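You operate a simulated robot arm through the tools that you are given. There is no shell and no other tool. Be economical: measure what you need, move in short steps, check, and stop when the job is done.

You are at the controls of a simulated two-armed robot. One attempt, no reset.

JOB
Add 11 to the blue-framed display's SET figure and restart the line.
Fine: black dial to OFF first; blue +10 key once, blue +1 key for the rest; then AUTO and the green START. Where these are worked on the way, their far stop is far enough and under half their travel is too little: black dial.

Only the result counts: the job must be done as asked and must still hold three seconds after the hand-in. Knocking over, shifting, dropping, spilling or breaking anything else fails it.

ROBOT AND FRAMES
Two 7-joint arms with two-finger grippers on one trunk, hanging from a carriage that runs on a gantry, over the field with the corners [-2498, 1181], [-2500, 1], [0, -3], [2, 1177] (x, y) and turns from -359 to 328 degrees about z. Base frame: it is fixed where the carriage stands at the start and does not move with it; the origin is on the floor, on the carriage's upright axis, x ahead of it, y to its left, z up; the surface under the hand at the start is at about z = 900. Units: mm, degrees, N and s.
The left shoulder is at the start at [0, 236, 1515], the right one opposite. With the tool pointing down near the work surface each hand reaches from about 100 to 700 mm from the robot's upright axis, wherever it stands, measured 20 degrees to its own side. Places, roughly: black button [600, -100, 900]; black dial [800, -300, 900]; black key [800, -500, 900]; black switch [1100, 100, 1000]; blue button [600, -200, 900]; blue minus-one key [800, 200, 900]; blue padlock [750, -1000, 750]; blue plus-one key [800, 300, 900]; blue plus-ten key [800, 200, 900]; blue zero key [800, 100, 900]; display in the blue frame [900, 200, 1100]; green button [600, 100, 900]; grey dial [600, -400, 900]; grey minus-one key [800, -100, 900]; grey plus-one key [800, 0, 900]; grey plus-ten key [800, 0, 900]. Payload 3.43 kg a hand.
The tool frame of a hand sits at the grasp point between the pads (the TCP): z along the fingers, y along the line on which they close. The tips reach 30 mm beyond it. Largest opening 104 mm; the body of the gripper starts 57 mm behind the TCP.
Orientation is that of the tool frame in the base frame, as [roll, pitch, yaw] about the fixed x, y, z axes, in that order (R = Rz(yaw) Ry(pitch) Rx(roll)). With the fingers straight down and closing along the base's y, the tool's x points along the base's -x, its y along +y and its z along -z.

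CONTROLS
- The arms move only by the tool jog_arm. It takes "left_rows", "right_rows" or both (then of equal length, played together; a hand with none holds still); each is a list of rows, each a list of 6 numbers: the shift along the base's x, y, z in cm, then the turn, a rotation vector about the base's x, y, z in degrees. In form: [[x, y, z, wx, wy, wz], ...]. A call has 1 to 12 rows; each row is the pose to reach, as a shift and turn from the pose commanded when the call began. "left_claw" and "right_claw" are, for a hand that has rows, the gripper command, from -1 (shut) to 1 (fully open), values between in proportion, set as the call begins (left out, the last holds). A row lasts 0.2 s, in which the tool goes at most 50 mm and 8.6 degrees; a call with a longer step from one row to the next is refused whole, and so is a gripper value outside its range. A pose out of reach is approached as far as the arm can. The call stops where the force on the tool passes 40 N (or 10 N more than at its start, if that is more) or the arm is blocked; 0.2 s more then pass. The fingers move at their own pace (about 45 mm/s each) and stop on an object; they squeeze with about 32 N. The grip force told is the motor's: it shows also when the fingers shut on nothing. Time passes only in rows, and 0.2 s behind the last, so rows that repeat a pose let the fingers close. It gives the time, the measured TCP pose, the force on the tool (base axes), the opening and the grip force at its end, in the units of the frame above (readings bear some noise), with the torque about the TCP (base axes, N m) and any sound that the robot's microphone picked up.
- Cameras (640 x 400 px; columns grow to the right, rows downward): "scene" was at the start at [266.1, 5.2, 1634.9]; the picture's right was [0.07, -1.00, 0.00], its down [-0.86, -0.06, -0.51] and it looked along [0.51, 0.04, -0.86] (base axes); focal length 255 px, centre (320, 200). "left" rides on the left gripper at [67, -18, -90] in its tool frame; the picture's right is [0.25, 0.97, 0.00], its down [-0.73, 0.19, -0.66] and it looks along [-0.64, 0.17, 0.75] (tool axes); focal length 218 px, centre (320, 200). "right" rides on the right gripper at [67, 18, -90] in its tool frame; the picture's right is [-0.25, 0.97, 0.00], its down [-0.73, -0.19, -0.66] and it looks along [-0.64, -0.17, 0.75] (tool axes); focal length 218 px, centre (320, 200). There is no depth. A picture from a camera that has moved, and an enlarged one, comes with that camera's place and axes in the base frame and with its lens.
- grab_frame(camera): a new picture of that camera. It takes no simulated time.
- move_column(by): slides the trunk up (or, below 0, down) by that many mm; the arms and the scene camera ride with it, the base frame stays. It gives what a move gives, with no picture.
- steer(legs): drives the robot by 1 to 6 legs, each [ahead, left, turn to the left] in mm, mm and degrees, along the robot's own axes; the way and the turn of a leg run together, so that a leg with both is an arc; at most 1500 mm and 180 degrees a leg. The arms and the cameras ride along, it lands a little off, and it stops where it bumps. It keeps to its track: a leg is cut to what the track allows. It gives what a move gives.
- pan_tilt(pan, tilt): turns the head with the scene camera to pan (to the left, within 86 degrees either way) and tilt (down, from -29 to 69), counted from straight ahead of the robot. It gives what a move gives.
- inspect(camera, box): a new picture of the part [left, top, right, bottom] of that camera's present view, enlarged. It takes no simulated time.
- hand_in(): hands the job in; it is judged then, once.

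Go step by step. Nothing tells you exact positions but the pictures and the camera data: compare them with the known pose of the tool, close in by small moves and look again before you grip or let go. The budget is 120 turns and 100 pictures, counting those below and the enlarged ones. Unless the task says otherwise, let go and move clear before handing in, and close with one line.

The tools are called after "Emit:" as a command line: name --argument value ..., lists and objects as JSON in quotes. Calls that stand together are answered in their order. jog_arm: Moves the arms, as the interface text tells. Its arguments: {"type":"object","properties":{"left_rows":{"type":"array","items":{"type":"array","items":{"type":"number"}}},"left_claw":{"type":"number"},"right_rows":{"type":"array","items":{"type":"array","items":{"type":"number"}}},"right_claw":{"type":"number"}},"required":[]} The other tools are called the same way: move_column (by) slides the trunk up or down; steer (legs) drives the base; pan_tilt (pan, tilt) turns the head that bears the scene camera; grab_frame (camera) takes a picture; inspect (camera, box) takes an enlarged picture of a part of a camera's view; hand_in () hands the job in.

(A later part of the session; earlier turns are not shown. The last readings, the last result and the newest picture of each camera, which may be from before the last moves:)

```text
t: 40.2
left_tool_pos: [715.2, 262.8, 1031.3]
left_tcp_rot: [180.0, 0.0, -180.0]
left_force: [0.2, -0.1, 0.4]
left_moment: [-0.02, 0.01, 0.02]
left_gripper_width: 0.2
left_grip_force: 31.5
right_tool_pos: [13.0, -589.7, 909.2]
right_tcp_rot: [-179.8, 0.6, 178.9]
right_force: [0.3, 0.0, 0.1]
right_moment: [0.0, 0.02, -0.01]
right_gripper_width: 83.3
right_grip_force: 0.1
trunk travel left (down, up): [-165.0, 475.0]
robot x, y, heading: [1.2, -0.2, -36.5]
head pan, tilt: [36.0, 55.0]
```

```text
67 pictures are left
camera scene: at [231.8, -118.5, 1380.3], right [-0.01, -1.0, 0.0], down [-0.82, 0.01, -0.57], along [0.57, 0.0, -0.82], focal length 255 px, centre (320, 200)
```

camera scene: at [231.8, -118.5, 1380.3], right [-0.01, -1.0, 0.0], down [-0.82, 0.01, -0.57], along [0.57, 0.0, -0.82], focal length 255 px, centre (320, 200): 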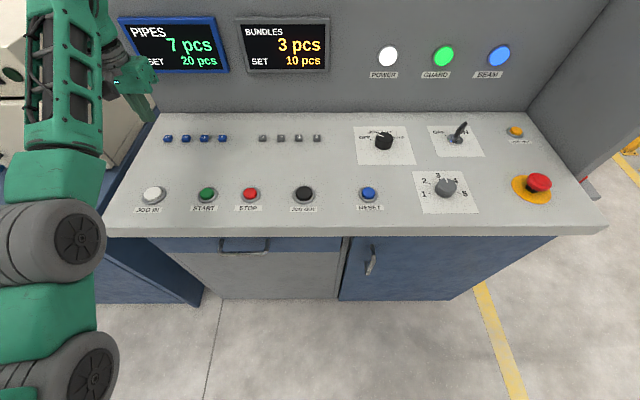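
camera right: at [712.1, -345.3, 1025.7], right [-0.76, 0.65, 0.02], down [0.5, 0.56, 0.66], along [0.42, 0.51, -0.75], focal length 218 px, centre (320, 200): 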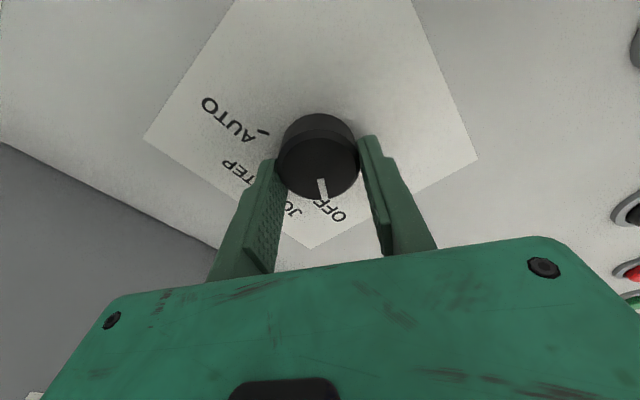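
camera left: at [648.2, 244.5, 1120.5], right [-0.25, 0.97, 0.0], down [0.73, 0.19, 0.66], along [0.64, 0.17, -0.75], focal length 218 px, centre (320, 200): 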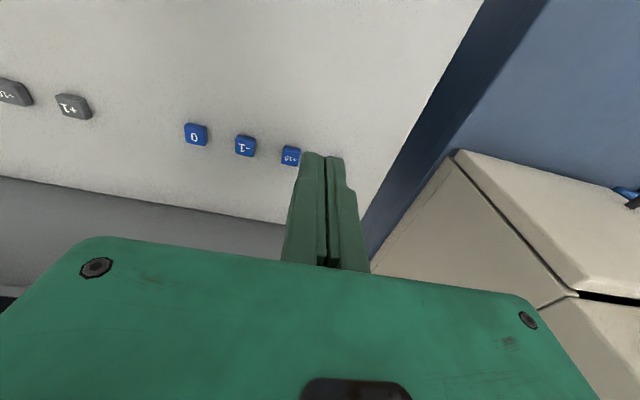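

Emit:
jog_arm --left_rows '[[2, -0.6, -2, 0, 0, 0], [4, -1.2, -4, 0, 0, 0], [5.3, -1.8, -6, 0, 0, 0], [5.3, -1.8, -6.5, 0, 0, 0], [5.3, -1.8, -6.5, 0, 0, 0]]'

Emit:
grab_frame --camera "left"

Emit:
inspect --camera "scene" --box '[120, 60, 280, 160]'

```text
t: 41.4
left_tool_pos: [767.6, 244.3, 967.1]
left_tcp_rot: [180.0, 0.1, -180.0]
left_force: [0.2, 0.0, 0.2]
left_moment: [-0.02, -0.04, 0.0]
left_gripper_width: 0.0
left_grip_force: 32.5
right_tool_pos: [12.9, -590.2, 908.7]
right_tcp_rot: [-179.8, 0.8, 179.0]
right_force: [0.1, -0.4, -0.6]
right_moment: [0.02, -0.03, 0.0]
right_gripper_width: 83.0
right_grip_force: 0.1
trunk travel left (down, up): [-165.0, 475.0]
robot x, y, heading: [2.3, -0.8, -36.2]
head pan, tilt: [36.0, 55.0]
```

```text
66 pictures are left
camera left: at [701.3, 226.3, 1055.1], right [-0.25, 0.97, 0.0], down [0.73, 0.19, 0.66], along [0.64, 0.17, -0.75], focal length 218 px, centre (320, 200)
```

left: 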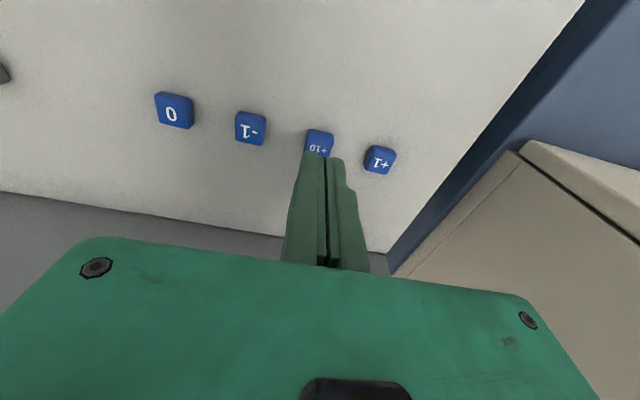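

```text
4.00 times, centred on (200, 110) of scene
camera zoom: at [231.8, -118.5, 1380.3], right [-0.01, -1.0, 0.0], down [-0.82, 0.01, -0.57], along [0.57, 0.0, -0.82], focal length 1018 px, centre (800, 560)
```

zoom: 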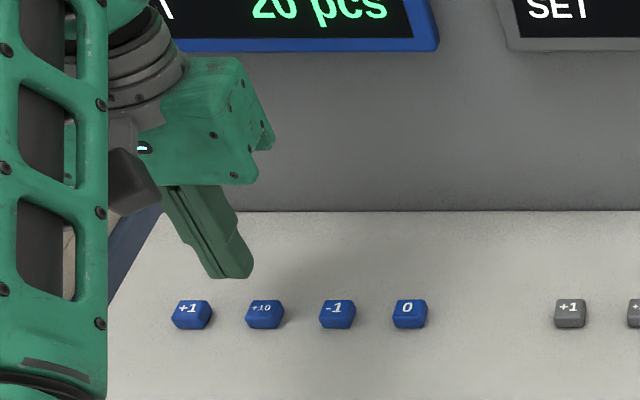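

The closed tip is over +10 (≈[769, 244]). A short press down and up in one call, then I'll read the display.

Emit:
jog_arm --left_rows '[[0.1, 0, -1, 0, 0, 0], [0.1, 0, -1.8, 0, 0, 0], [0.1, 0, -2.3, 0, 0, 0], [0.1, 0, -1, 0, 0, 0], [0.1, 0, 0, 0, 0, 0]]'

Emit:
inspect --camera "scene" --box '[110, 10, 270, 110]'

```text
t: 42.6
left_tool_pos: [769.3, 246.3, 967.0]
left_tcp_rot: [179.9, 0.0, 180.0]
left_force: [0.3, 0.7, 0.1]
left_moment: [0.02, 0.0, 0.04]
left_gripper_width: 0.0
left_grip_force: 31.8
right_tool_pos: [11.8, -589.5, 908.8]
right_tcp_rot: [-179.8, 0.7, 179.0]
right_force: [0.0, -0.3, 0.2]
right_moment: [0.02, -0.01, 0.0]
right_gripper_width: 83.0
right_grip_force: 0.1
trunk travel left (down, up): [-165.0, 475.0]
robot x, y, heading: [1.8, 3.1, -36.5]
head pan, tilt: [36.0, 55.0]
```

```text
4.00 times, centred on (190, 60) of scene
camera zoom: at [231.8, -118.5, 1380.2], right [-0.01, -1.0, 0.0], down [-0.82, 0.01, -0.57], along [0.57, 0.0, -0.82], focal length 1018 px, centre (840, 760)
```

zoom: 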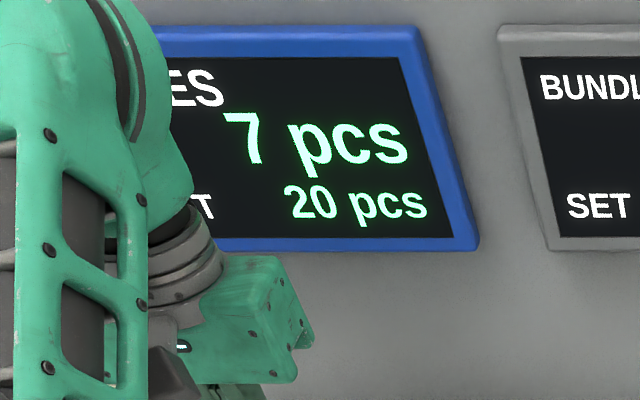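

No change yet; pressing deeper.

Emit:
jog_arm --left_rows '[[0, -0.1, -1.2, 0, 0, 0], [0, -0.1, -2.3, 0, 0, 0], [0, -0.1, -2.5, 0, 0, 0], [0, -0.1, -2.7, 0, 0, 0], [0, -0.1, -2.7, 0, 0, 0]]'

Emit:
inspect --camera "scene" --box '[110, 10, 270, 160]'

Emit:
inspect --camera "left" --box '[220, 80, 420, 205]'

```text
t: 43.8
left_tool_pos: [768.1, 244.4, 940.1]
left_tcp_rot: [180.0, -0.1, -179.9]
left_force: [1.2, -0.7, -0.4]
left_moment: [0.0, 0.02, -0.01]
left_gripper_width: 0.2
left_grip_force: 31.6
right_tool_pos: [13.2, -590.4, 908.1]
right_tcp_rot: [-179.7, 0.7, 179.0]
right_force: [-0.3, -0.3, -0.2]
right_moment: [-0.02, 0.01, -0.02]
right_gripper_width: 83.3
right_grip_force: 0.0
trunk travel left (down, up): [-165.0, 475.0]
robot x, y, heading: [2.0, -1.8, -36.4]
head pan, tilt: [36.0, 55.0]
```

```text
2.67 times, centred on (190, 85) of scene
camera zoom: at [231.8, -118.4, 1380.3], right [-0.01, -1.0, 0.0], down [-0.82, 0.01, -0.57], along [0.57, 0.0, -0.82], focal length 679 px, centre (667, 507)
```

zoom: 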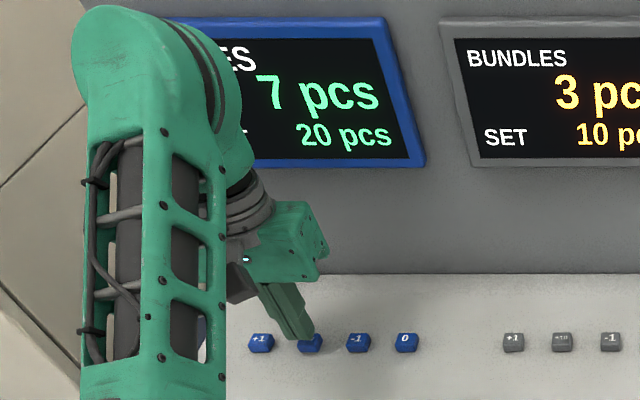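

```text
3.20 times, centred on (320, 142) of left
camera zoom: at [701.5, 225.5, 1028.9], right [-0.25, 0.97, 0.0], down [0.73, 0.19, 0.66], along [0.64, 0.17, -0.75], focal length 698 px, centre (320, 384)
```

zoom: 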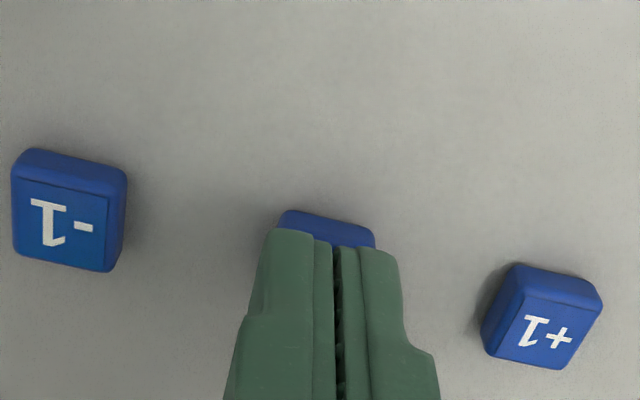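

The tip is right above the +10 key. I'm pressing down further in 1 mm steps.

Emit:
jog_arm --left_rows '[[0.1, 0, -0.1, 0, 0, 0], [0.1, 0, -0.2, 0, 0, 0], [0.1, 0, -0.3, 0, 0, 0], [0.1, 0, -0.4, 0, 0, 0]]'

Emit:
inspect --camera "scene" --box '[110, 10, 270, 160]'

```text
t: 44.8
left_tool_pos: [769.2, 244.1, 936.2]
left_tcp_rot: [179.9, 0.0, -180.0]
left_force: [-0.5, -0.5, 0.2]
left_moment: [0.0, 0.01, 0.0]
left_gripper_width: 0.0
left_grip_force: 32.0
right_tool_pos: [12.9, -590.7, 908.7]
right_tcp_rot: [-179.8, 0.7, 179.0]
right_force: [-0.6, 1.1, 0.1]
right_moment: [0.03, -0.01, 0.03]
right_gripper_width: 83.2
right_grip_force: 0.1
trunk travel left (down, up): [-165.0, 475.0]
robot x, y, heading: [-0.8, -0.2, -36.5]
head pan, tilt: [36.0, 55.0]
```

```text
2.67 times, centred on (190, 85) of scene
camera zoom: at [231.7, -118.5, 1380.2], right [-0.01, -1.0, 0.0], down [-0.82, 0.01, -0.57], along [0.57, 0.0, -0.82], focal length 679 px, centre (667, 507)
```

zoom: 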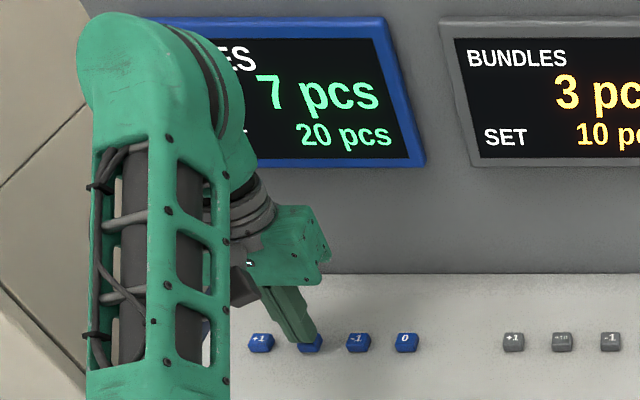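

Emit:
jog_arm --left_rows '[[0, 0, -0.1, 0, 0, 0], [0, 0, -0.2, 0, 0, 0], [0, 0, -0.3, 0, 0, 0], [0, 0, -0.4, 0, 0, 0]]'

Emit:
inspect --camera "scene" --box '[110, 10, 270, 160]'

Emit:
inspect --camera "left" --box '[220, 80, 420, 205]'

```text
t: 45.8
left_tool_pos: [770.3, 244.3, 932.4]
left_tcp_rot: [179.9, 0.0, -179.9]
left_force: [0.5, -0.3, -0.3]
left_moment: [-0.03, 0.01, -0.01]
left_gripper_width: 0.0
left_grip_force: 32.1
right_tool_pos: [12.0, -590.4, 908.2]
right_tcp_rot: [-179.7, 0.7, 179.1]
right_force: [0.2, -0.2, 0.1]
right_moment: [0.01, -0.02, -0.03]
right_gripper_width: 83.2
right_grip_force: 0.1
trunk travel left (down, up): [-165.0, 475.0]
robot x, y, heading: [0.0, -0.3, -36.4]
head pan, tilt: [36.0, 55.0]
```

```text
2.67 times, centred on (190, 85) of scene
camera zoom: at [231.8, -118.5, 1380.2], right [-0.01, -1.0, 0.0], down [-0.82, 0.01, -0.57], along [0.57, 0.0, -0.82], focal length 679 px, centre (667, 507)
```

zoom: 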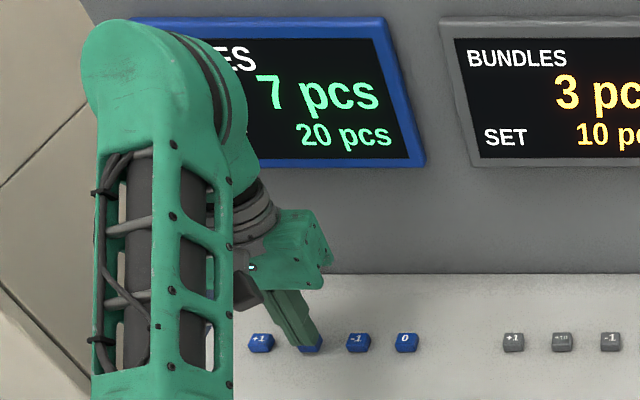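

```text
3.20 times, centred on (320, 142) of left
camera zoom: at [702.9, 225.7, 1020.2], right [-0.25, 0.97, 0.0], down [0.73, 0.19, 0.66], along [0.64, 0.17, -0.75], focal length 698 px, centre (320, 384)
```

zoom: 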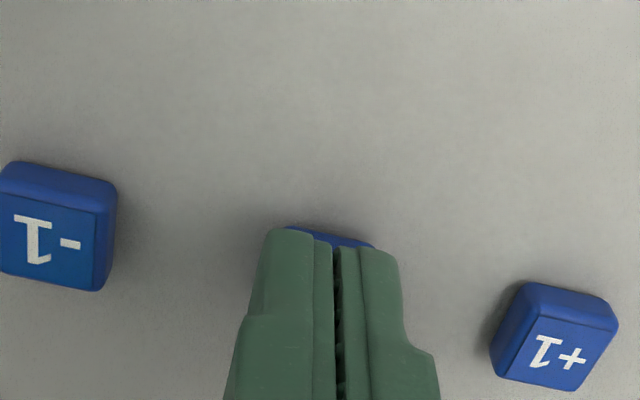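

Emit:
jog_arm --left_rows '[[0, 0, -0.1, 0, 0, 0], [0, 0, -0.2, 0, 0, 0], [0, 0, -0.3, 0, 0, 0]]'

Emit:
inspect --camera "scene" --box '[110, 10, 270, 160]'

```text
t: 46.6
left_tool_pos: [768.2, 244.3, 930.0]
left_tcp_rot: [180.0, 0.2, 180.0]
left_force: [1.2, -0.1, 1.7]
left_moment: [0.0, -0.05, -0.01]
left_gripper_width: 6.0
left_grip_force: 34.1
right_tool_pos: [12.2, -589.6, 908.2]
right_tcp_rot: [-179.7, 0.7, 179.1]
right_force: [0.4, 0.1, -0.1]
right_moment: [-0.02, 0.03, 0.02]
right_gripper_width: 83.4
right_grip_force: 0.0
trunk travel left (down, up): [-165.0, 475.0]
robot x, y, heading: [-0.6, 0.7, -36.4]
head pan, tilt: [36.0, 55.0]
```

```text
2.67 times, centred on (190, 85) of scene
camera zoom: at [232.0, -118.5, 1380.3], right [-0.01, -1.0, 0.0], down [-0.82, 0.01, -0.57], along [0.57, 0.0, -0.82], focal length 679 px, centre (667, 507)
```

zoom: 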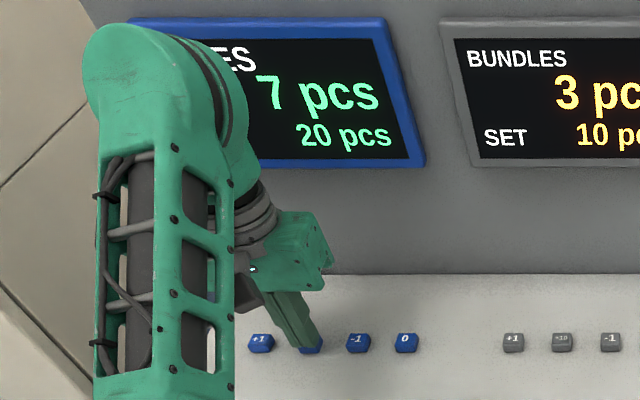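

Contact, but the key is wedging the two fingers apart. I'll lift and shift 5 mm so one finger presses on its own.

Emit:
jog_arm --left_rows '[[0, 0, 0.8, 0, 0, 0], [0, 0.5, 1.2, 0, 0, 0], [0, 0.5, 1.2, 0, 0, 0], [0, 0.5, 0.3, 0, 0, 0], [0, 0.5, 0.1, 0, 0, 0], [0, 0.5, 0, 0, 0, 0]]'

Emit:
inspect --camera "scene" --box '[110, 10, 270, 160]'

Emit:
inspect --camera "left" --box '[220, 80, 420, 205]'

```text
t: 48.0
left_tool_pos: [768.2, 248.4, 929.8]
left_tcp_rot: [-180.0, 0.1, -180.0]
left_force: [-0.2, 0.5, 2.0]
left_moment: [0.02, 0.01, -0.02]
left_gripper_width: 5.8
left_grip_force: 34.2
right_tool_pos: [13.1, -589.3, 907.9]
right_tcp_rot: [-179.9, 0.7, 179.0]
right_force: [-0.6, 1.0, -0.2]
right_moment: [0.0, 0.01, 0.03]
right_gripper_width: 83.2
right_grip_force: 0.0
trunk travel left (down, up): [-165.0, 475.0]
robot x, y, heading: [-0.1, 1.9, -36.4]
head pan, tilt: [36.0, 55.0]
```

```text
2.67 times, centred on (190, 85) of scene
camera zoom: at [231.8, -118.3, 1380.3], right [-0.01, -1.0, 0.0], down [-0.82, 0.01, -0.57], along [0.57, 0.0, -0.82], focal length 679 px, centre (667, 507)
```

zoom: 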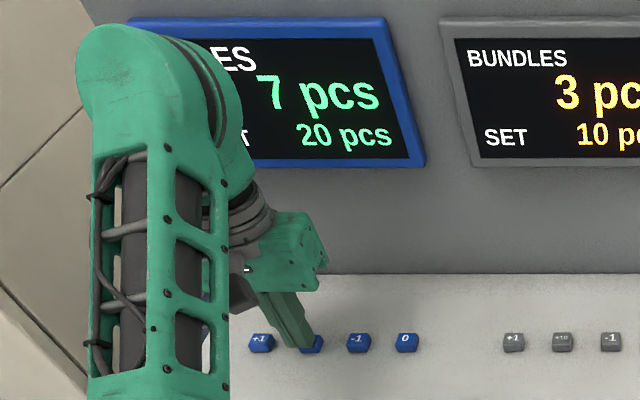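

```text
3.20 times, centred on (320, 142) of left
camera zoom: at [702.7, 231.1, 1017.8], right [-0.25, 0.97, 0.0], down [0.73, 0.19, 0.66], along [0.64, 0.17, -0.75], focal length 698 px, centre (320, 384)
```

zoom: 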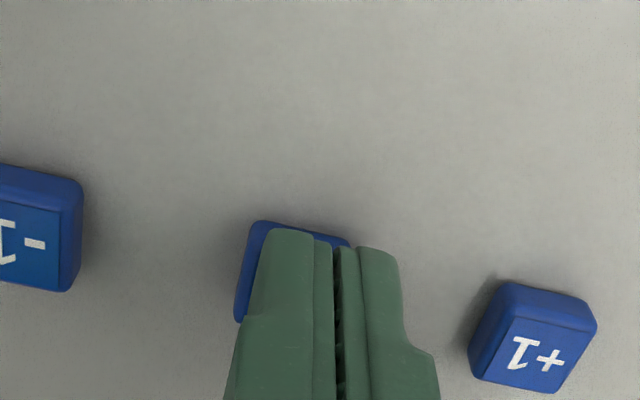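

Emit:
jog_arm --left_rows '[[0, 0.1, -0.1, 0, 0, 0], [0, 0.1, -0.2, 0, 0, 0], [0, 0.1, -0.3, 0, 0, 0]]'

Emit:
inspect --camera "scene" --box '[110, 10, 270, 160]'

Emit:
inspect --camera "left" --box '[220, 80, 420, 205]'

```text
t: 48.8
left_tool_pos: [768.5, 249.7, 926.0]
left_tcp_rot: [-180.0, 0.1, -180.0]
left_force: [-2.5, -2.0, 5.6]
left_moment: [-0.01, 0.08, 0.01]
left_gripper_width: 6.0
left_grip_force: 35.5
right_tool_pos: [13.0, -591.2, 907.5]
right_tcp_rot: [-179.8, 0.7, 179.0]
right_force: [0.6, -0.4, 0.1]
right_moment: [0.01, 0.01, 0.01]
right_gripper_width: 83.3
right_grip_force: 0.0
trunk travel left (down, up): [-165.0, 475.0]
robot x, y, heading: [-1.5, 6.4, -36.4]
head pan, tilt: [36.0, 55.0]
heard: click
```

```text
2.67 times, centred on (190, 85) of scene
camera zoom: at [231.8, -118.5, 1380.4], right [-0.01, -1.0, 0.0], down [-0.82, 0.01, -0.57], along [0.57, 0.0, -0.82], focal length 679 px, centre (667, 507)
```

zoom: 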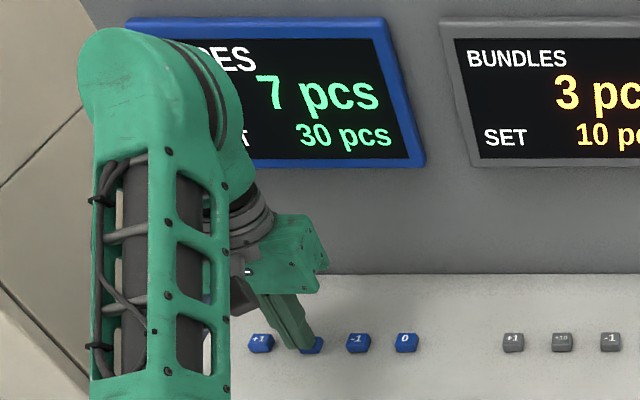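

```text
3.20 times, centred on (320, 142) of left
camera zoom: at [703.0, 231.4, 1015.4], right [-0.25, 0.97, 0.0], down [0.73, 0.19, 0.66], along [0.64, 0.17, -0.75], focal length 698 px, centre (320, 384)
```

zoom: 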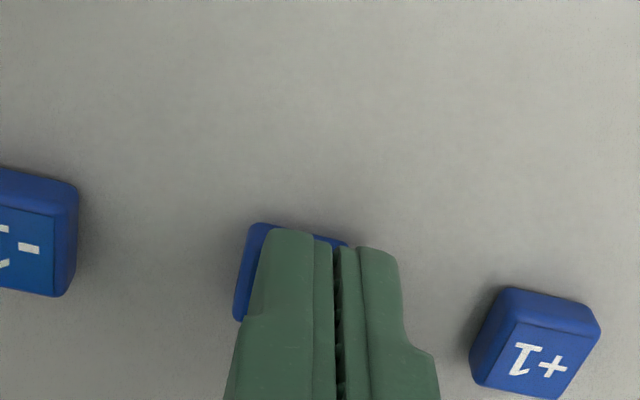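

+10 clicked once and SET reads 30. I'm lifting and moving to +1 (48 mm further left), stopping just above it.

Emit:
jog_arm --left_rows '[[0, 0, 2, 0, 0, 0], [0, 0, 3, 0, 0, 0], [0.4, 2.5, 3, 0, 0, 0], [0.4, 4.9, 3, 0, 0, 0], [0.4, 4.9, 1.5, 0, 0, 0], [0.4, 4.9, 1.5, 0, 0, 0]]'

Emit:
inspect --camera "left" --box '[220, 80, 420, 205]'

Emit:
inspect --camera "scene" --box '[110, 10, 270, 160]'

```text
t: 50.2
left_tool_pos: [772.9, 300.8, 942.8]
left_tcp_rot: [-180.0, 0.0, -179.9]
left_force: [0.0, 0.2, 0.1]
left_moment: [-0.01, 0.02, 0.03]
left_gripper_width: 0.1
left_grip_force: 34.7
right_tool_pos: [13.6, -589.9, 908.2]
right_tcp_rot: [-179.8, 0.7, 179.0]
right_force: [0.4, -0.3, 0.6]
right_moment: [-0.02, 0.03, -0.05]
right_gripper_width: 83.5
right_grip_force: 0.0
trunk travel left (down, up): [-165.0, 475.0]
robot x, y, heading: [0.4, 3.2, -36.2]
head pan, tilt: [36.0, 55.0]
```

```text
3.20 times, centred on (320, 142) of left
camera zoom: at [706.6, 281.5, 1030.4], right [-0.25, 0.97, 0.0], down [0.73, 0.19, 0.66], along [0.64, 0.17, -0.75], focal length 698 px, centre (320, 384)
```

zoom: 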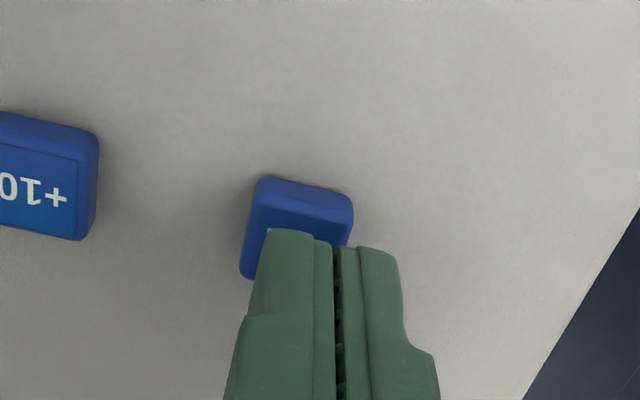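

```text
2.67 times, centred on (190, 85) of scene
camera zoom: at [232.0, -118.2, 1380.3], right [-0.01, -1.0, 0.0], down [-0.82, 0.01, -0.57], along [0.57, 0.0, -0.82], focal length 679 px, centre (667, 507)
```

zoom: 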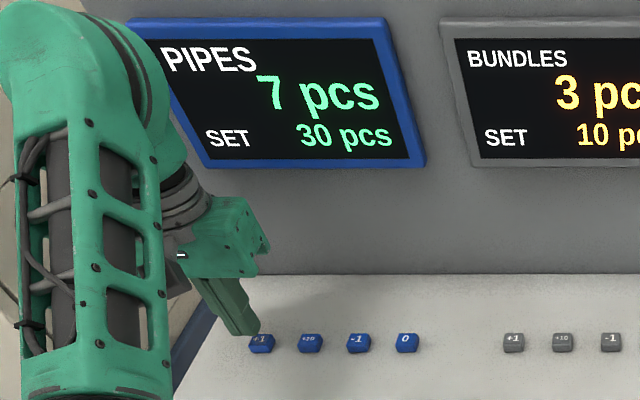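

Emit:
jog_arm --left_rows '[[0, 0, -1, 0, 0, 0], [0, 0, -1.3, 0, 0, 0], [0, 0, -1.5, 0, 0, 0], [0, 0, -1.6, 0, 0, 0], [0, 0, -1.7, 0, 0, 0]]'

Emit:
inspect --camera "scene" --box '[110, 10, 270, 160]'

```text
t: 51.4
left_tool_pos: [773.4, 299.2, 928.0]
left_tcp_rot: [180.0, 0.2, 180.0]
left_force: [-6.6, -2.4, 16.0]
left_moment: [-0.03, 0.29, 0.04]
left_gripper_width: 6.0
left_grip_force: 35.1
right_tool_pos: [13.1, -590.0, 907.3]
right_tcp_rot: [-179.8, 0.7, 178.9]
right_force: [-0.9, -0.5, 1.2]
right_moment: [0.0, 0.02, 0.01]
right_gripper_width: 83.4
right_grip_force: 0.1
trunk travel left (down, up): [-165.0, 475.0]
robot x, y, heading: [0.5, -1.6, -36.4]
head pan, tilt: [36.0, 55.0]
heard: click
```

```text
2.67 times, centred on (190, 85) of scene
camera zoom: at [232.0, -118.4, 1380.5], right [-0.01, -1.0, 0.0], down [-0.82, 0.01, -0.57], along [0.57, 0.0, -0.82], focal length 679 px, centre (667, 507)
```

zoom: 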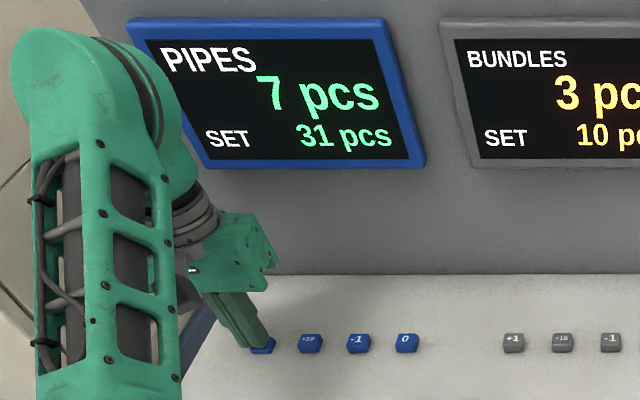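

SET is 31. Now I'm lifting the left hand and retracing its path, so I can turn back for the dial.

Emit:
jog_arm --left_rows '[[0, 0, 3, 0, 0, 0], [0, 0, 6, 0, 0, 0], [-2, -1.5, 9, 0, 0, 0], [-5, -3, 10, 0, 0, 0], [-6, -3.6, 10, 0, 0, 0]]'

Emit:
move_column --by 170

Emit:
jog_arm --left_rows '[[-2, -1, 0, 0, 0, 0], [-3, -5, 0, 0, 0, -4.5], [-4, -9, 0, 0, 0, -9], [-5, -13, 0, 0, 0, -13.5], [-6, -17, 0, 0, 0, -18], [-7, -21, 0, 0, 0, -22.5], [-8, -25, 0, 0, 0, -27], [-9, -29, 0, 0, 0, -31.5], [-10, -32, 0, 0, 0, -36.4], [-10, -32, 0, 0, 0, -36.4]]'

Emit:
grab_frame --camera "scene"

```text
t: 52.6
left_tool_pos: [712.5, 264.0, 1023.5]
left_tcp_rot: [180.0, 0.0, 180.0]
left_force: [-0.4, -0.6, -0.4]
left_moment: [-0.04, -0.03, 0.03]
left_gripper_width: 0.1
left_grip_force: 34.4
right_tool_pos: [13.4, -589.4, 908.5]
right_tcp_rot: [-179.8, 0.6, 179.0]
right_force: [-0.7, 0.8, -0.2]
right_moment: [0.0, -0.04, -0.02]
right_gripper_width: 83.3
right_grip_force: 0.0
trunk travel left (down, up): [-165.0, 475.0]
robot x, y, heading: [-3.4, -4.2, -36.2]
head pan, tilt: [36.0, 55.0]
```

```text
t: 54.6
left_tool_pos: [711.9, 262.1, 1194.7]
left_tcp_rot: [-179.9, 0.0, -180.0]
left_force: [-0.3, -0.3, 0.1]
left_moment: [0.0, 0.02, -0.03]
left_gripper_width: 0.1
left_grip_force: 35.0
right_tool_pos: [13.5, -590.5, 1077.5]
right_tcp_rot: [-179.7, 0.8, 178.9]
right_force: [0.3, 0.5, 0.3]
right_moment: [0.02, -0.02, -0.01]
right_gripper_width: 83.1
right_grip_force: 0.1
trunk travel left (down, up): [-335.0, 305.0]
robot x, y, heading: [1.0, 0.2, -36.1]
head pan, tilt: [36.0, 55.0]
```

```text
t: 56.8
left_tool_pos: [613.2, -54.7, 1195.4]
left_tcp_rot: [-179.9, 0.0, 143.6]
left_force: [0.3, -0.4, 0.4]
left_moment: [0.02, 0.0, -0.01]
left_gripper_width: 0.4
left_grip_force: 35.1
left hand out of reach, approached as far as the arm can: row 4, 5, 6, 7, 8
right_tool_pos: [13.6, -590.0, 1080.1]
right_tcp_rot: [-179.8, 0.7, 178.9]
right_force: [0.8, 0.4, 1.1]
right_moment: [0.01, 0.01, -0.01]
right_gripper_width: 83.2
right_grip_force: 0.0
trunk travel left (down, up): [-335.0, 305.0]
robot x, y, heading: [1.4, 2.3, -36.1]
head pan, tilt: [36.0, 55.0]
```

```text
50 pictures are left
camera scene: at [231.8, -118.4, 1550.2], right [-0.01, -1.0, 0.0], down [-0.82, 0.01, -0.57], along [0.57, 0.0, -0.82], focal length 255 px, centre (320, 200)
```

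scene: 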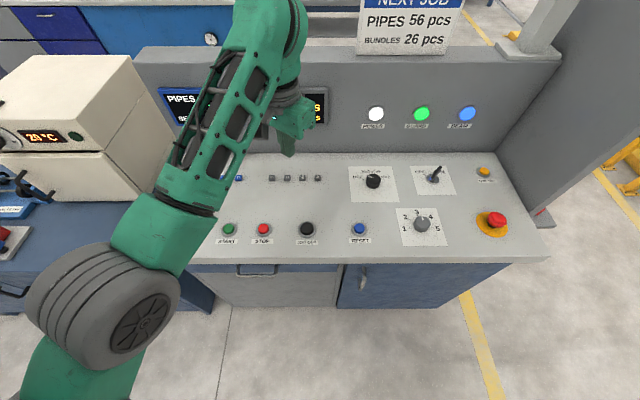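

Emit:
steer --legs '[[0, 0, 64.8]]'

Emit:
pan_tilt --pan -38 --tilt 55

Emit:
grab_frame --camera "right"

Emit:
grab_frame --camera "scene"

```text
t: 60.0
left_tool_pos: [310.5, 533.6, 1195.0]
left_tcp_rot: [180.0, -0.1, -151.4]
left_force: [1.1, 0.2, 0.1]
left_moment: [0.01, 0.0, -0.02]
left_gripper_width: 0.1
left_grip_force: 35.1
right_tool_pos: [539.9, -237.2, 1078.6]
right_tcp_rot: [-179.8, 0.7, -116.1]
right_force: [-0.4, -0.6, 0.5]
right_moment: [0.04, -0.03, -0.01]
right_gripper_width: 83.4
right_grip_force: 0.1
trunk travel left (down, up): [-335.0, 305.0]
robot x, y, heading: [-0.1, -1.5, 28.7]
head pan, tilt: [36.0, 55.0]
```

```text
t: 61.5
left_tool_pos: [310.2, 533.9, 1194.7]
left_tcp_rot: [-180.0, 0.0, -151.4]
left_force: [0.1, 0.1, -0.6]
left_moment: [0.01, 0.03, 0.02]
left_gripper_width: 0.0
left_grip_force: 34.7
right_tool_pos: [540.0, -238.0, 1078.4]
right_tcp_rot: [-179.7, 0.7, -116.0]
right_force: [0.3, 0.5, -0.4]
right_moment: [0.04, -0.01, -0.02]
right_gripper_width: 83.2
right_grip_force: 0.0
trunk travel left (down, up): [-335.0, 305.0]
robot x, y, heading: [1.9, -1.9, 28.5]
head pan, tilt: [-38.0, 55.0]
```

```text
49 pictures are left
camera right: at [495.0, -290.7, 1168.1], right [-0.76, 0.65, 0.0], down [0.49, 0.57, 0.67], along [0.43, 0.51, -0.75], focal length 218 px, centre (320, 200)
```

right: 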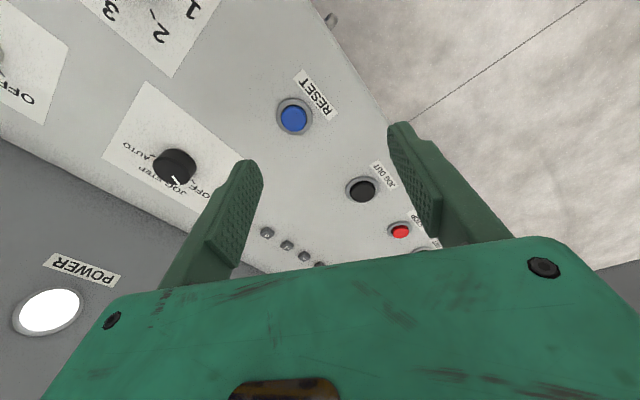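

```text
48 pictures are left
camera scene: at [245.4, 84.6, 1550.2], right [-0.16, -0.99, 0.0], down [-0.81, 0.13, -0.57], along [0.57, -0.09, -0.82], focal length 255 px, centre (320, 200)
```

scene: 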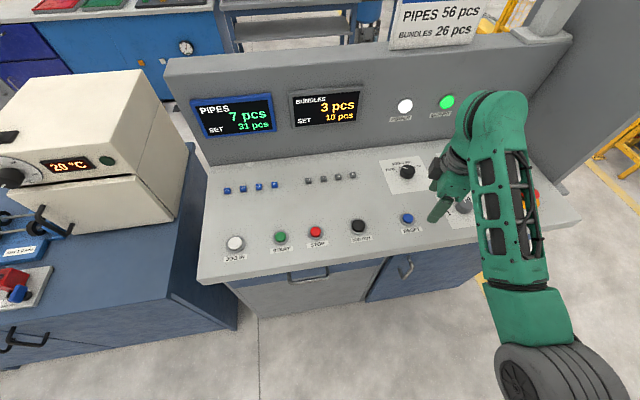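

Emit:
jog_arm --right_rows '[[0, 0, 4, 0, 0, 0], [3, -1, 7, 0, 0, 0], [6, -2, 9.5, 0, 0, 0], [10, -3, 9.5, 0, 0, 0], [14, -4, 9.5, 0, 0, 0], [18, -5, 9.5, 0, 0, 0], [21.9, -5.9, 9.5, 0, 0, 0], [21.9, -5.9, 9.5, 0, 0, 0]]'

Emit:
move_column --by -200

Emit:
grab_frame --camera "right"

```text
t: 63.3
left_tool_pos: [309.9, 533.3, 1194.5]
left_tcp_rot: [179.9, 0.0, -151.5]
left_force: [0.1, -0.1, -0.3]
left_moment: [-0.02, -0.03, 0.02]
left_gripper_width: 0.3
left_grip_force: 34.3
right_tool_pos: [758.9, -296.5, 1174.9]
right_tcp_rot: [-179.9, 0.8, -116.0]
right_force: [-0.5, 0.1, -0.4]
right_moment: [0.01, -0.03, -0.04]
right_gripper_width: 83.0
right_grip_force: 0.1
right hand out of reach, approached as far as the arm can: row 1, 2, 3
trunk travel left (down, up): [-335.0, 305.0]
robot x, y, heading: [-1.4, -1.1, 28.5]
head pan, tilt: [-38.0, 55.0]
```

```text
t: 65.4
left_tool_pos: [311.7, 533.2, 995.9]
left_tcp_rot: [179.9, -0.1, -151.4]
left_force: [-0.6, 0.3, -0.4]
left_moment: [-0.03, 0.0, -0.03]
left_gripper_width: 0.0
left_grip_force: 34.5
right_tool_pos: [760.2, -297.3, 973.9]
right_tcp_rot: [-179.9, 0.6, -116.1]
right_force: [-1.2, 0.0, 0.2]
right_moment: [-0.02, 0.03, -0.02]
right_gripper_width: 83.1
right_grip_force: 0.1
trunk travel left (down, up): [-135.0, 505.0]
robot x, y, heading: [-0.4, -0.1, 28.5]
head pan, tilt: [-38.0, 55.0]
```

```text
47 pictures are left
camera right: at [714.7, -349.5, 1063.4], right [-0.76, 0.65, 0.0], down [0.49, 0.57, 0.67], along [0.43, 0.51, -0.75], focal length 218 px, centre (320, 200)
```

right: 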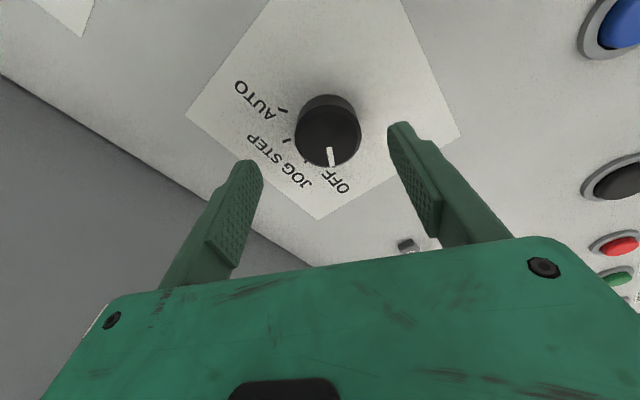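

Dial is between the fingers and still at OFF. I'm descending and gripping.

Emit:
jog_arm --right_rows '[[-0.1, 0.1, -2, 0, 0, 0], [-0.2, 0.2, -3, 0, 0, 0], [-0.2, 0.2, -3.7, 0, 0, 0], [-0.2, 0.2, -3.7, 0, 0, 0]]'

Emit:
jog_arm --right_rows '[[0, 0, 0, 0, 0, 0], [0, 0, 0, 0, 0, 0], [0, 0, 0, 0, 0, 0], [0, 0, 0, 0, 0, 0]]' --right_claw -1

Emit:
grab_frame --camera "right"

```text
t: 66.4
left_tool_pos: [310.6, 533.7, 995.3]
left_tcp_rot: [-180.0, 0.0, -151.4]
left_force: [0.0, 0.2, -0.4]
left_moment: [-0.01, -0.01, 0.0]
left_gripper_width: 0.1
left_grip_force: 34.9
right_tool_pos: [757.7, -294.6, 935.6]
right_tcp_rot: [-179.8, 0.7, -115.9]
right_force: [0.3, -0.4, 0.8]
right_moment: [-0.01, 0.0, 0.0]
right_gripper_width: 83.2
right_grip_force: 0.1
trunk travel left (down, up): [-135.0, 505.0]
robot x, y, heading: [0.8, -2.8, 28.6]
head pan, tilt: [-38.0, 55.0]
```

```text
t: 67.4
left_tool_pos: [307.4, 534.8, 994.8]
left_tcp_rot: [179.8, -0.1, -151.4]
left_force: [0.6, 0.4, -0.3]
left_moment: [0.01, 0.0, 0.04]
left_gripper_width: 0.0
left_grip_force: 34.8
right_tool_pos: [755.8, -292.3, 934.0]
right_tcp_rot: [179.9, 0.8, -115.9]
right_force: [-16.2, 5.8, 6.9]
right_moment: [0.05, 0.66, -0.04]
right_gripper_width: 45.4
right_grip_force: 45.0
trunk travel left (down, up): [-135.0, 505.0]
robot x, y, heading: [-3.7, -1.9, 28.3]
head pan, tilt: [-38.0, 55.0]
```

```text
46 pictures are left
camera right: at [710.0, -346.7, 1024.7], right [-0.76, 0.65, 0.0], down [0.49, 0.56, 0.67], along [0.43, 0.51, -0.75], focal length 218 px, centre (320, 200)
```

right: 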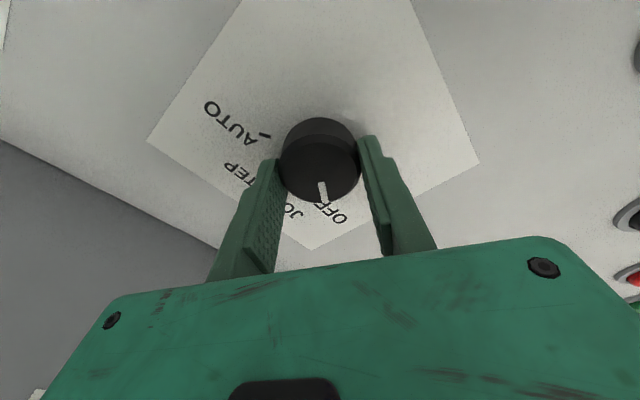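

Emit:
jog_arm --right_rows '[[-0.1, 0.1, 0, 0, 0, -8], [-0.2, 0.1, 0, 0, 0, -16], [-0.2, 0.1, 0, 0, 0, -24], [-0.2, 0.1, 0, 0, 0, -32], [-0.2, 0.1, 0, 0, 0, -40], [-0.2, 0.1, 0, 0, 0, -48], [-0.2, 0.1, 0, 0, 0, -56], [-0.2, 0.1, 0, 0, 0, -64]]'

Emit:
jog_arm --right_rows '[[0, 0, 0, 0, 0, -8], [0, 0, 0, 0, 0, -16], [0, 0, 0, 0, 0, -24], [0, 0, 0, 0, 0, -32], [0, 0, 0, 0, 0, -40], [0, 0, 0, 0, 0, -48], [0, 0, 0, 0, 0, -54], [0, 0, 0, 0, 0, -58]]'

Emit:
grab_frame --camera "right"

```text
t: 69.2
left_tool_pos: [310.4, 533.5, 994.2]
left_tcp_rot: [-180.0, -0.1, -151.4]
left_force: [0.0, 0.4, -0.4]
left_moment: [0.0, 0.0, 0.0]
left_gripper_width: 0.1
left_grip_force: 34.8
right_tool_pos: [755.6, -294.5, 934.0]
right_tcp_rot: [-179.7, 0.6, 179.9]
right_force: [12.9, -4.7, -20.0]
right_moment: [0.47, -0.24, 0.05]
right_gripper_width: 45.2
right_grip_force: 45.0
trunk travel left (down, up): [-135.0, 505.0]
robot x, y, heading: [2.9, 3.2, 28.5]
head pan, tilt: [-38.0, 55.0]
```

```text
t: 71.0
left_tool_pos: [308.8, 532.5, 994.7]
left_tcp_rot: [179.9, 0.0, -151.4]
left_force: [-0.3, 0.5, 0.4]
left_moment: [-0.03, 0.01, 0.02]
left_gripper_width: 0.2
left_grip_force: 34.6
right_tool_pos: [754.7, -293.9, 935.5]
right_tcp_rot: [-179.8, 0.7, 122.0]
right_force: [8.0, -7.8, -21.4]
right_moment: [-0.08, -0.2, 0.66]
right_gripper_width: 45.4
right_grip_force: 44.7
trunk travel left (down, up): [-135.0, 505.0]
robot x, y, heading: [-3.6, -0.6, 28.9]
head pan, tilt: [-38.0, 55.0]
```

```text
45 pictures are left
camera right: at [734.6, -226.2, 1025.2], right [0.95, 0.3, 0.0], down [0.22, -0.71, 0.67], along [0.2, -0.64, -0.74], focal length 218 px, centre (320, 200)
```

right: 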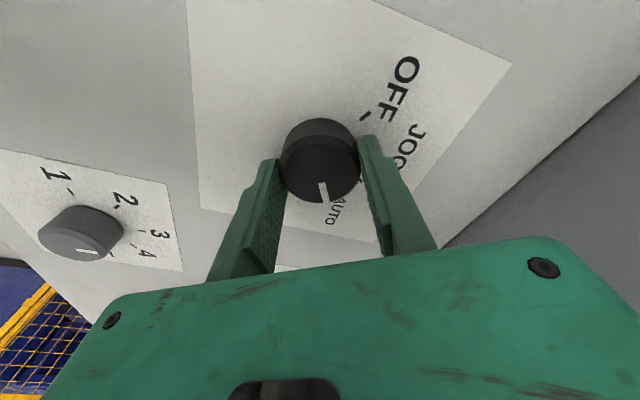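

Torque at the AUTO stop. Releasing, lifting, and checking.

Emit:
jog_arm --right_rows '[[0, 0, 0, 0, 0, 0], [0, 0, 0, 0, 0, 0], [0, 0, 0, 0, 0, 0], [0, 0, 3, 0, 0, 0], [0, 0, 6, 0, 0, 0], [0, 0, 10, 0, 0, 0]]' --right_claw 0.6

Emit:
inspect --camera "right" --box '[220, 40, 420, 165]'

Emit:
grab_frame --camera "scene"

```text
t: 72.4
left_tool_pos: [311.0, 532.8, 994.6]
left_tcp_rot: [180.0, 0.0, -151.4]
left_force: [0.0, -0.2, 0.8]
left_moment: [0.04, 0.03, 0.0]
left_gripper_width: 0.0
left_grip_force: 34.4
right_tool_pos: [757.4, -294.8, 1036.4]
right_tcp_rot: [-179.7, 0.6, 122.0]
right_force: [-0.2, -0.1, -0.3]
right_moment: [0.02, 0.03, -0.01]
right_gripper_width: 83.3
right_grip_force: 0.0
trunk travel left (down, up): [-135.0, 505.0]
robot x, y, heading: [-0.1, -0.2, 28.5]
head pan, tilt: [-38.0, 55.0]
```

```text
3.20 times, centred on (320, 102) of right
camera zoom: at [737.7, -226.2, 1125.6], right [0.95, 0.3, 0.0], down [0.22, -0.71, 0.67], along [0.2, -0.64, -0.75], focal length 698 px, centre (320, 512)
```

zoom: 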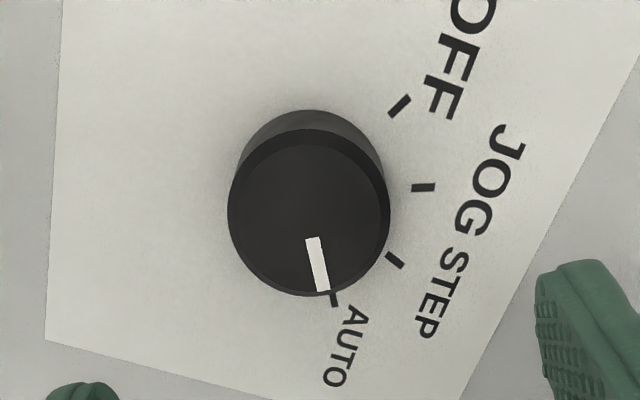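

```text
43 pictures are left
camera scene: at [246.2, 84.3, 1350.4], right [-0.16, -0.99, 0.0], down [-0.81, 0.13, -0.57], along [0.57, -0.09, -0.82], focal length 255 px, centre (320, 200)
```

scene: 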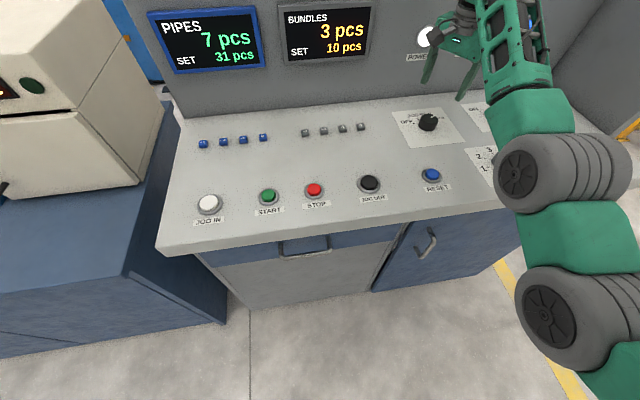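

AUTO is confirmed and SET is 31. I'm moving the right hand, closed, over to START near [577, 143].

Emit:
jog_arm --right_rows '[[-1.5, 4, 0, 0, 0, 5.3], [-3, 8, 0, 0, 0, 10.6], [-4.5, 12, 0, 0, 0, 16], [-6, 16, 0, 0, 0, 21], [-7.5, 20, 0, 0, 0, 26.5], [-9, 24, 0, 0, 0, 32], [-10.5, 28, 0, 0, 0, 37], [-12, 32, 0, 0, 0, 42], [-13.5, 36, 0, 0, 0, 48], [-15.5, 40, 0, 0, 0, 53], [-18, 43.8, 0, 0, 0, 58], [-18, 43.8, 0, 0, 0, 58]]' --right_claw -1

Emit:
grab_frame --camera "right"

Emit:
grab_frame --camera "scene"

```text
t: 75.0
left_tool_pos: [310.5, 532.1, 993.7]
left_tcp_rot: [-179.9, 0.0, -151.4]
left_force: [0.2, -0.2, -0.3]
left_moment: [0.01, 0.01, -0.02]
left_gripper_width: 0.0
left_grip_force: 34.4
right_tool_pos: [576.0, 144.9, 1035.9]
right_tcp_rot: [-179.8, 0.8, 180.0]
right_force: [-0.4, -0.4, -0.3]
right_moment: [0.06, 0.03, 0.0]
right_gripper_width: 0.0
right_grip_force: 32.2
right hand out of reach, approached as far as the arm can: row 6, 7, 8
trunk travel left (down, up): [-135.0, 505.0]
robot x, y, heading: [1.2, -2.1, 28.5]
head pan, tilt: [-38.0, 55.0]
```

```text
42 pictures are left
camera right: at [508.1, 162.6, 1124.5], right [0.25, 0.97, 0.0], down [0.72, -0.19, 0.67], along [0.65, -0.17, -0.74], focal length 218 px, centre (320, 200)
```

right: 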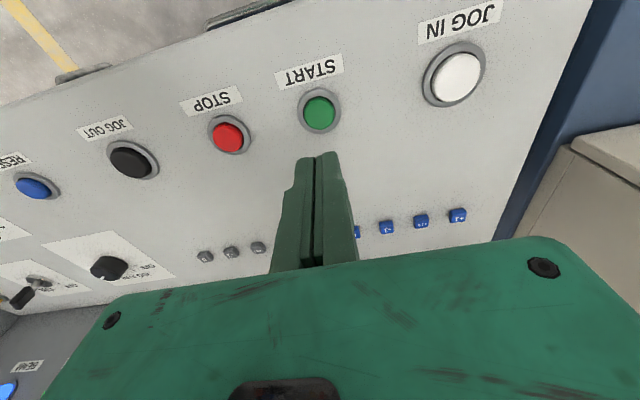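

```text
41 pictures are left
camera scene: at [245.6, 84.1, 1350.3], right [-0.16, -0.99, 0.0], down [-0.81, 0.13, -0.57], along [0.57, -0.09, -0.82], focal length 255 px, centre (320, 200)
```

scene: 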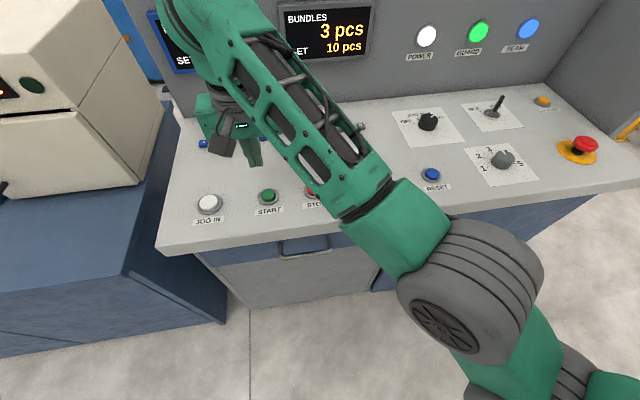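

Emit:
jog_arm --right_rows '[[0.3, -0.1, -3, 0, 0, 0], [0.6, -0.3, -6, 0, 0, 0], [0.6, -0.3, -7.5, 0, 0, 0], [0.6, -0.3, -7.5, 0, 0, 0]]'

Emit:
grab_frame --camera "right"

```text
t: 76.0
left_tool_pos: [309.4, 532.2, 995.5]
left_tcp_rot: [-180.0, 0.0, -151.4]
left_force: [-0.4, 0.2, 0.0]
left_moment: [0.0, 0.02, 0.02]
left_gripper_width: 0.0
left_grip_force: 34.3
right_tool_pos: [581.9, 142.9, 960.8]
right_tcp_rot: [-179.7, 0.7, -179.9]
right_force: [0.5, -0.3, -0.4]
right_moment: [0.04, 0.01, -0.01]
right_gripper_width: 0.0
right_grip_force: 32.5
trunk travel left (down, up): [-135.0, 505.0]
robot x, y, heading: [1.9, 3.2, 28.6]
head pan, tilt: [-38.0, 55.0]
```

```text
40 pictures are left
camera right: at [515.5, 160.8, 1051.1], right [0.25, 0.97, 0.0], down [0.72, -0.19, 0.67], along [0.65, -0.17, -0.75], focal length 218 px, centre (320, 200)
```

right: 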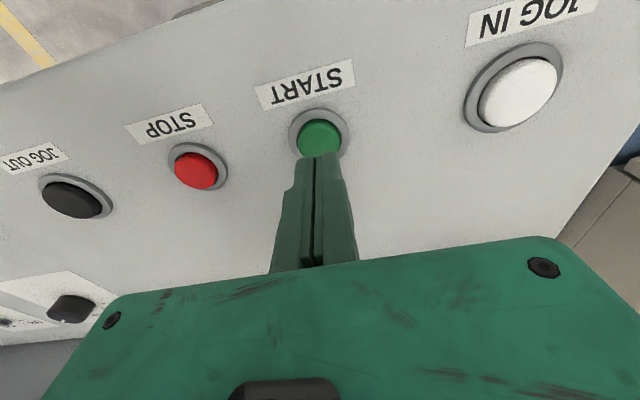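

Aligned over START. Pressing down in small steps.

Emit:
jog_arm --right_rows '[[0.1, 0, -0.8, 0, 0, 0], [0.1, 0, -1.2, 0, 0, 0], [0.1, 0, -1.5, 0, 0, 0], [0.1, 0, -1.8, 0, 0, 0], [0.1, 0, -2.1, 0, 0, 0]]'

```text
t: 77.2
left_tool_pos: [310.4, 533.2, 995.5]
left_tcp_rot: [179.9, 0.1, -151.4]
left_force: [-0.2, -0.6, -0.3]
left_moment: [-0.01, -0.03, 0.01]
left_gripper_width: 0.1
left_grip_force: 35.1
right_tool_pos: [583.3, 141.9, 939.5]
right_tcp_rot: [-179.9, 0.6, -180.0]
right_force: [-0.5, 0.7, 0.7]
right_moment: [0.0, -0.02, 0.0]
right_gripper_width: 0.3
right_grip_force: 31.8
trunk travel left (down, up): [-135.0, 505.0]
robot x, y, heading: [-1.3, -0.8, 28.5]
head pan, tilt: [-38.0, 55.0]
```

Emit:
jog_arm --right_rows '[[0, 0, -0.2, 0, 0, 0], [0, 0, -0.4, 0, 0, 0], [0, 0, -0.6, 0, 0, 0], [0, 0, -0.8, 0, 0, 0]]'

Emit:
inspect --camera "right" --box '[220, 80, 420, 205]'

```text
t: 78.2
left_tool_pos: [310.1, 533.4, 995.7]
left_tcp_rot: [-179.9, 0.0, -151.4]
left_force: [-0.3, 0.7, 0.0]
left_moment: [0.0, -0.02, -0.01]
left_gripper_width: 0.0
left_grip_force: 34.7
right_tool_pos: [582.4, 140.8, 932.4]
right_tcp_rot: [-179.9, 0.8, 180.0]
right_force: [-0.1, 0.3, 0.4]
right_moment: [-0.02, 0.0, -0.02]
right_gripper_width: 5.8
right_grip_force: 34.4
trunk travel left (down, up): [-135.0, 505.0]
robot x, y, heading: [-0.0, 2.1, 28.4]
head pan, tilt: [-38.0, 55.0]
```

```text
3.20 times, centred on (320, 142) of right
camera zoom: at [515.3, 159.4, 1022.3], right [0.25, 0.97, 0.0], down [0.72, -0.19, 0.67], along [0.65, -0.17, -0.74], focal length 698 px, centre (320, 384)
```

zoom: 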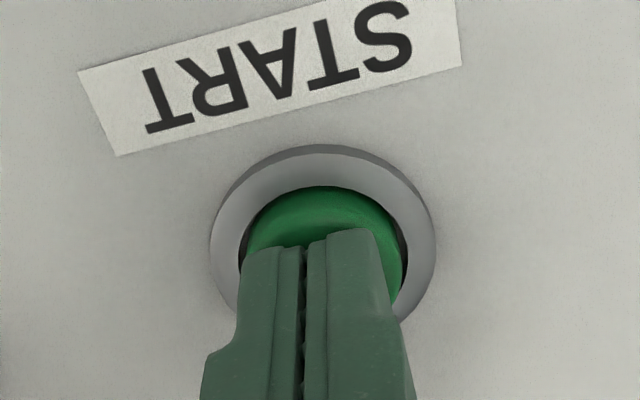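

Contact has begun. Pressing further.

Emit:
jog_arm --right_rows '[[0, 0, -0.2, 0, 0, 0], [0, 0, -0.4, 0, 0, 0], [0, 0, -0.6, 0, 0, 0]]'

Emit:
grab_frame --camera "scene"

```text
t: 79.0
left_tool_pos: [310.6, 532.0, 994.4]
left_tcp_rot: [180.0, 0.0, -151.4]
left_force: [0.0, 0.4, -0.7]
left_moment: [-0.01, 0.0, -0.01]
left_gripper_width: 0.1
left_grip_force: 34.9
right_tool_pos: [582.4, 141.5, 927.9]
right_tcp_rot: [-179.9, 0.9, 180.0]
right_force: [-2.1, -4.6, 10.2]
right_moment: [-0.07, 0.07, -0.03]
right_gripper_width: 6.0
right_grip_force: 34.7
trunk travel left (down, up): [-135.0, 505.0]
robot x, y, heading: [-3.4, -1.0, 28.4]
head pan, tilt: [-38.0, 55.0]
heard: click
```

```text
38 pictures are left
camera scene: at [245.5, 84.2, 1350.4], right [-0.16, -0.99, 0.0], down [-0.81, 0.13, -0.57], along [0.57, -0.09, -0.82], focal length 255 px, centre (320, 200)
```

scene: 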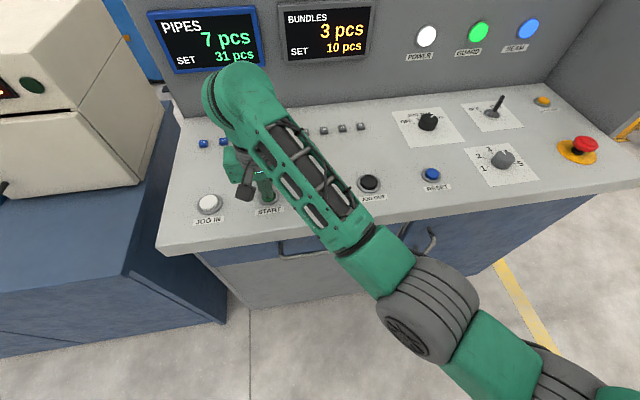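

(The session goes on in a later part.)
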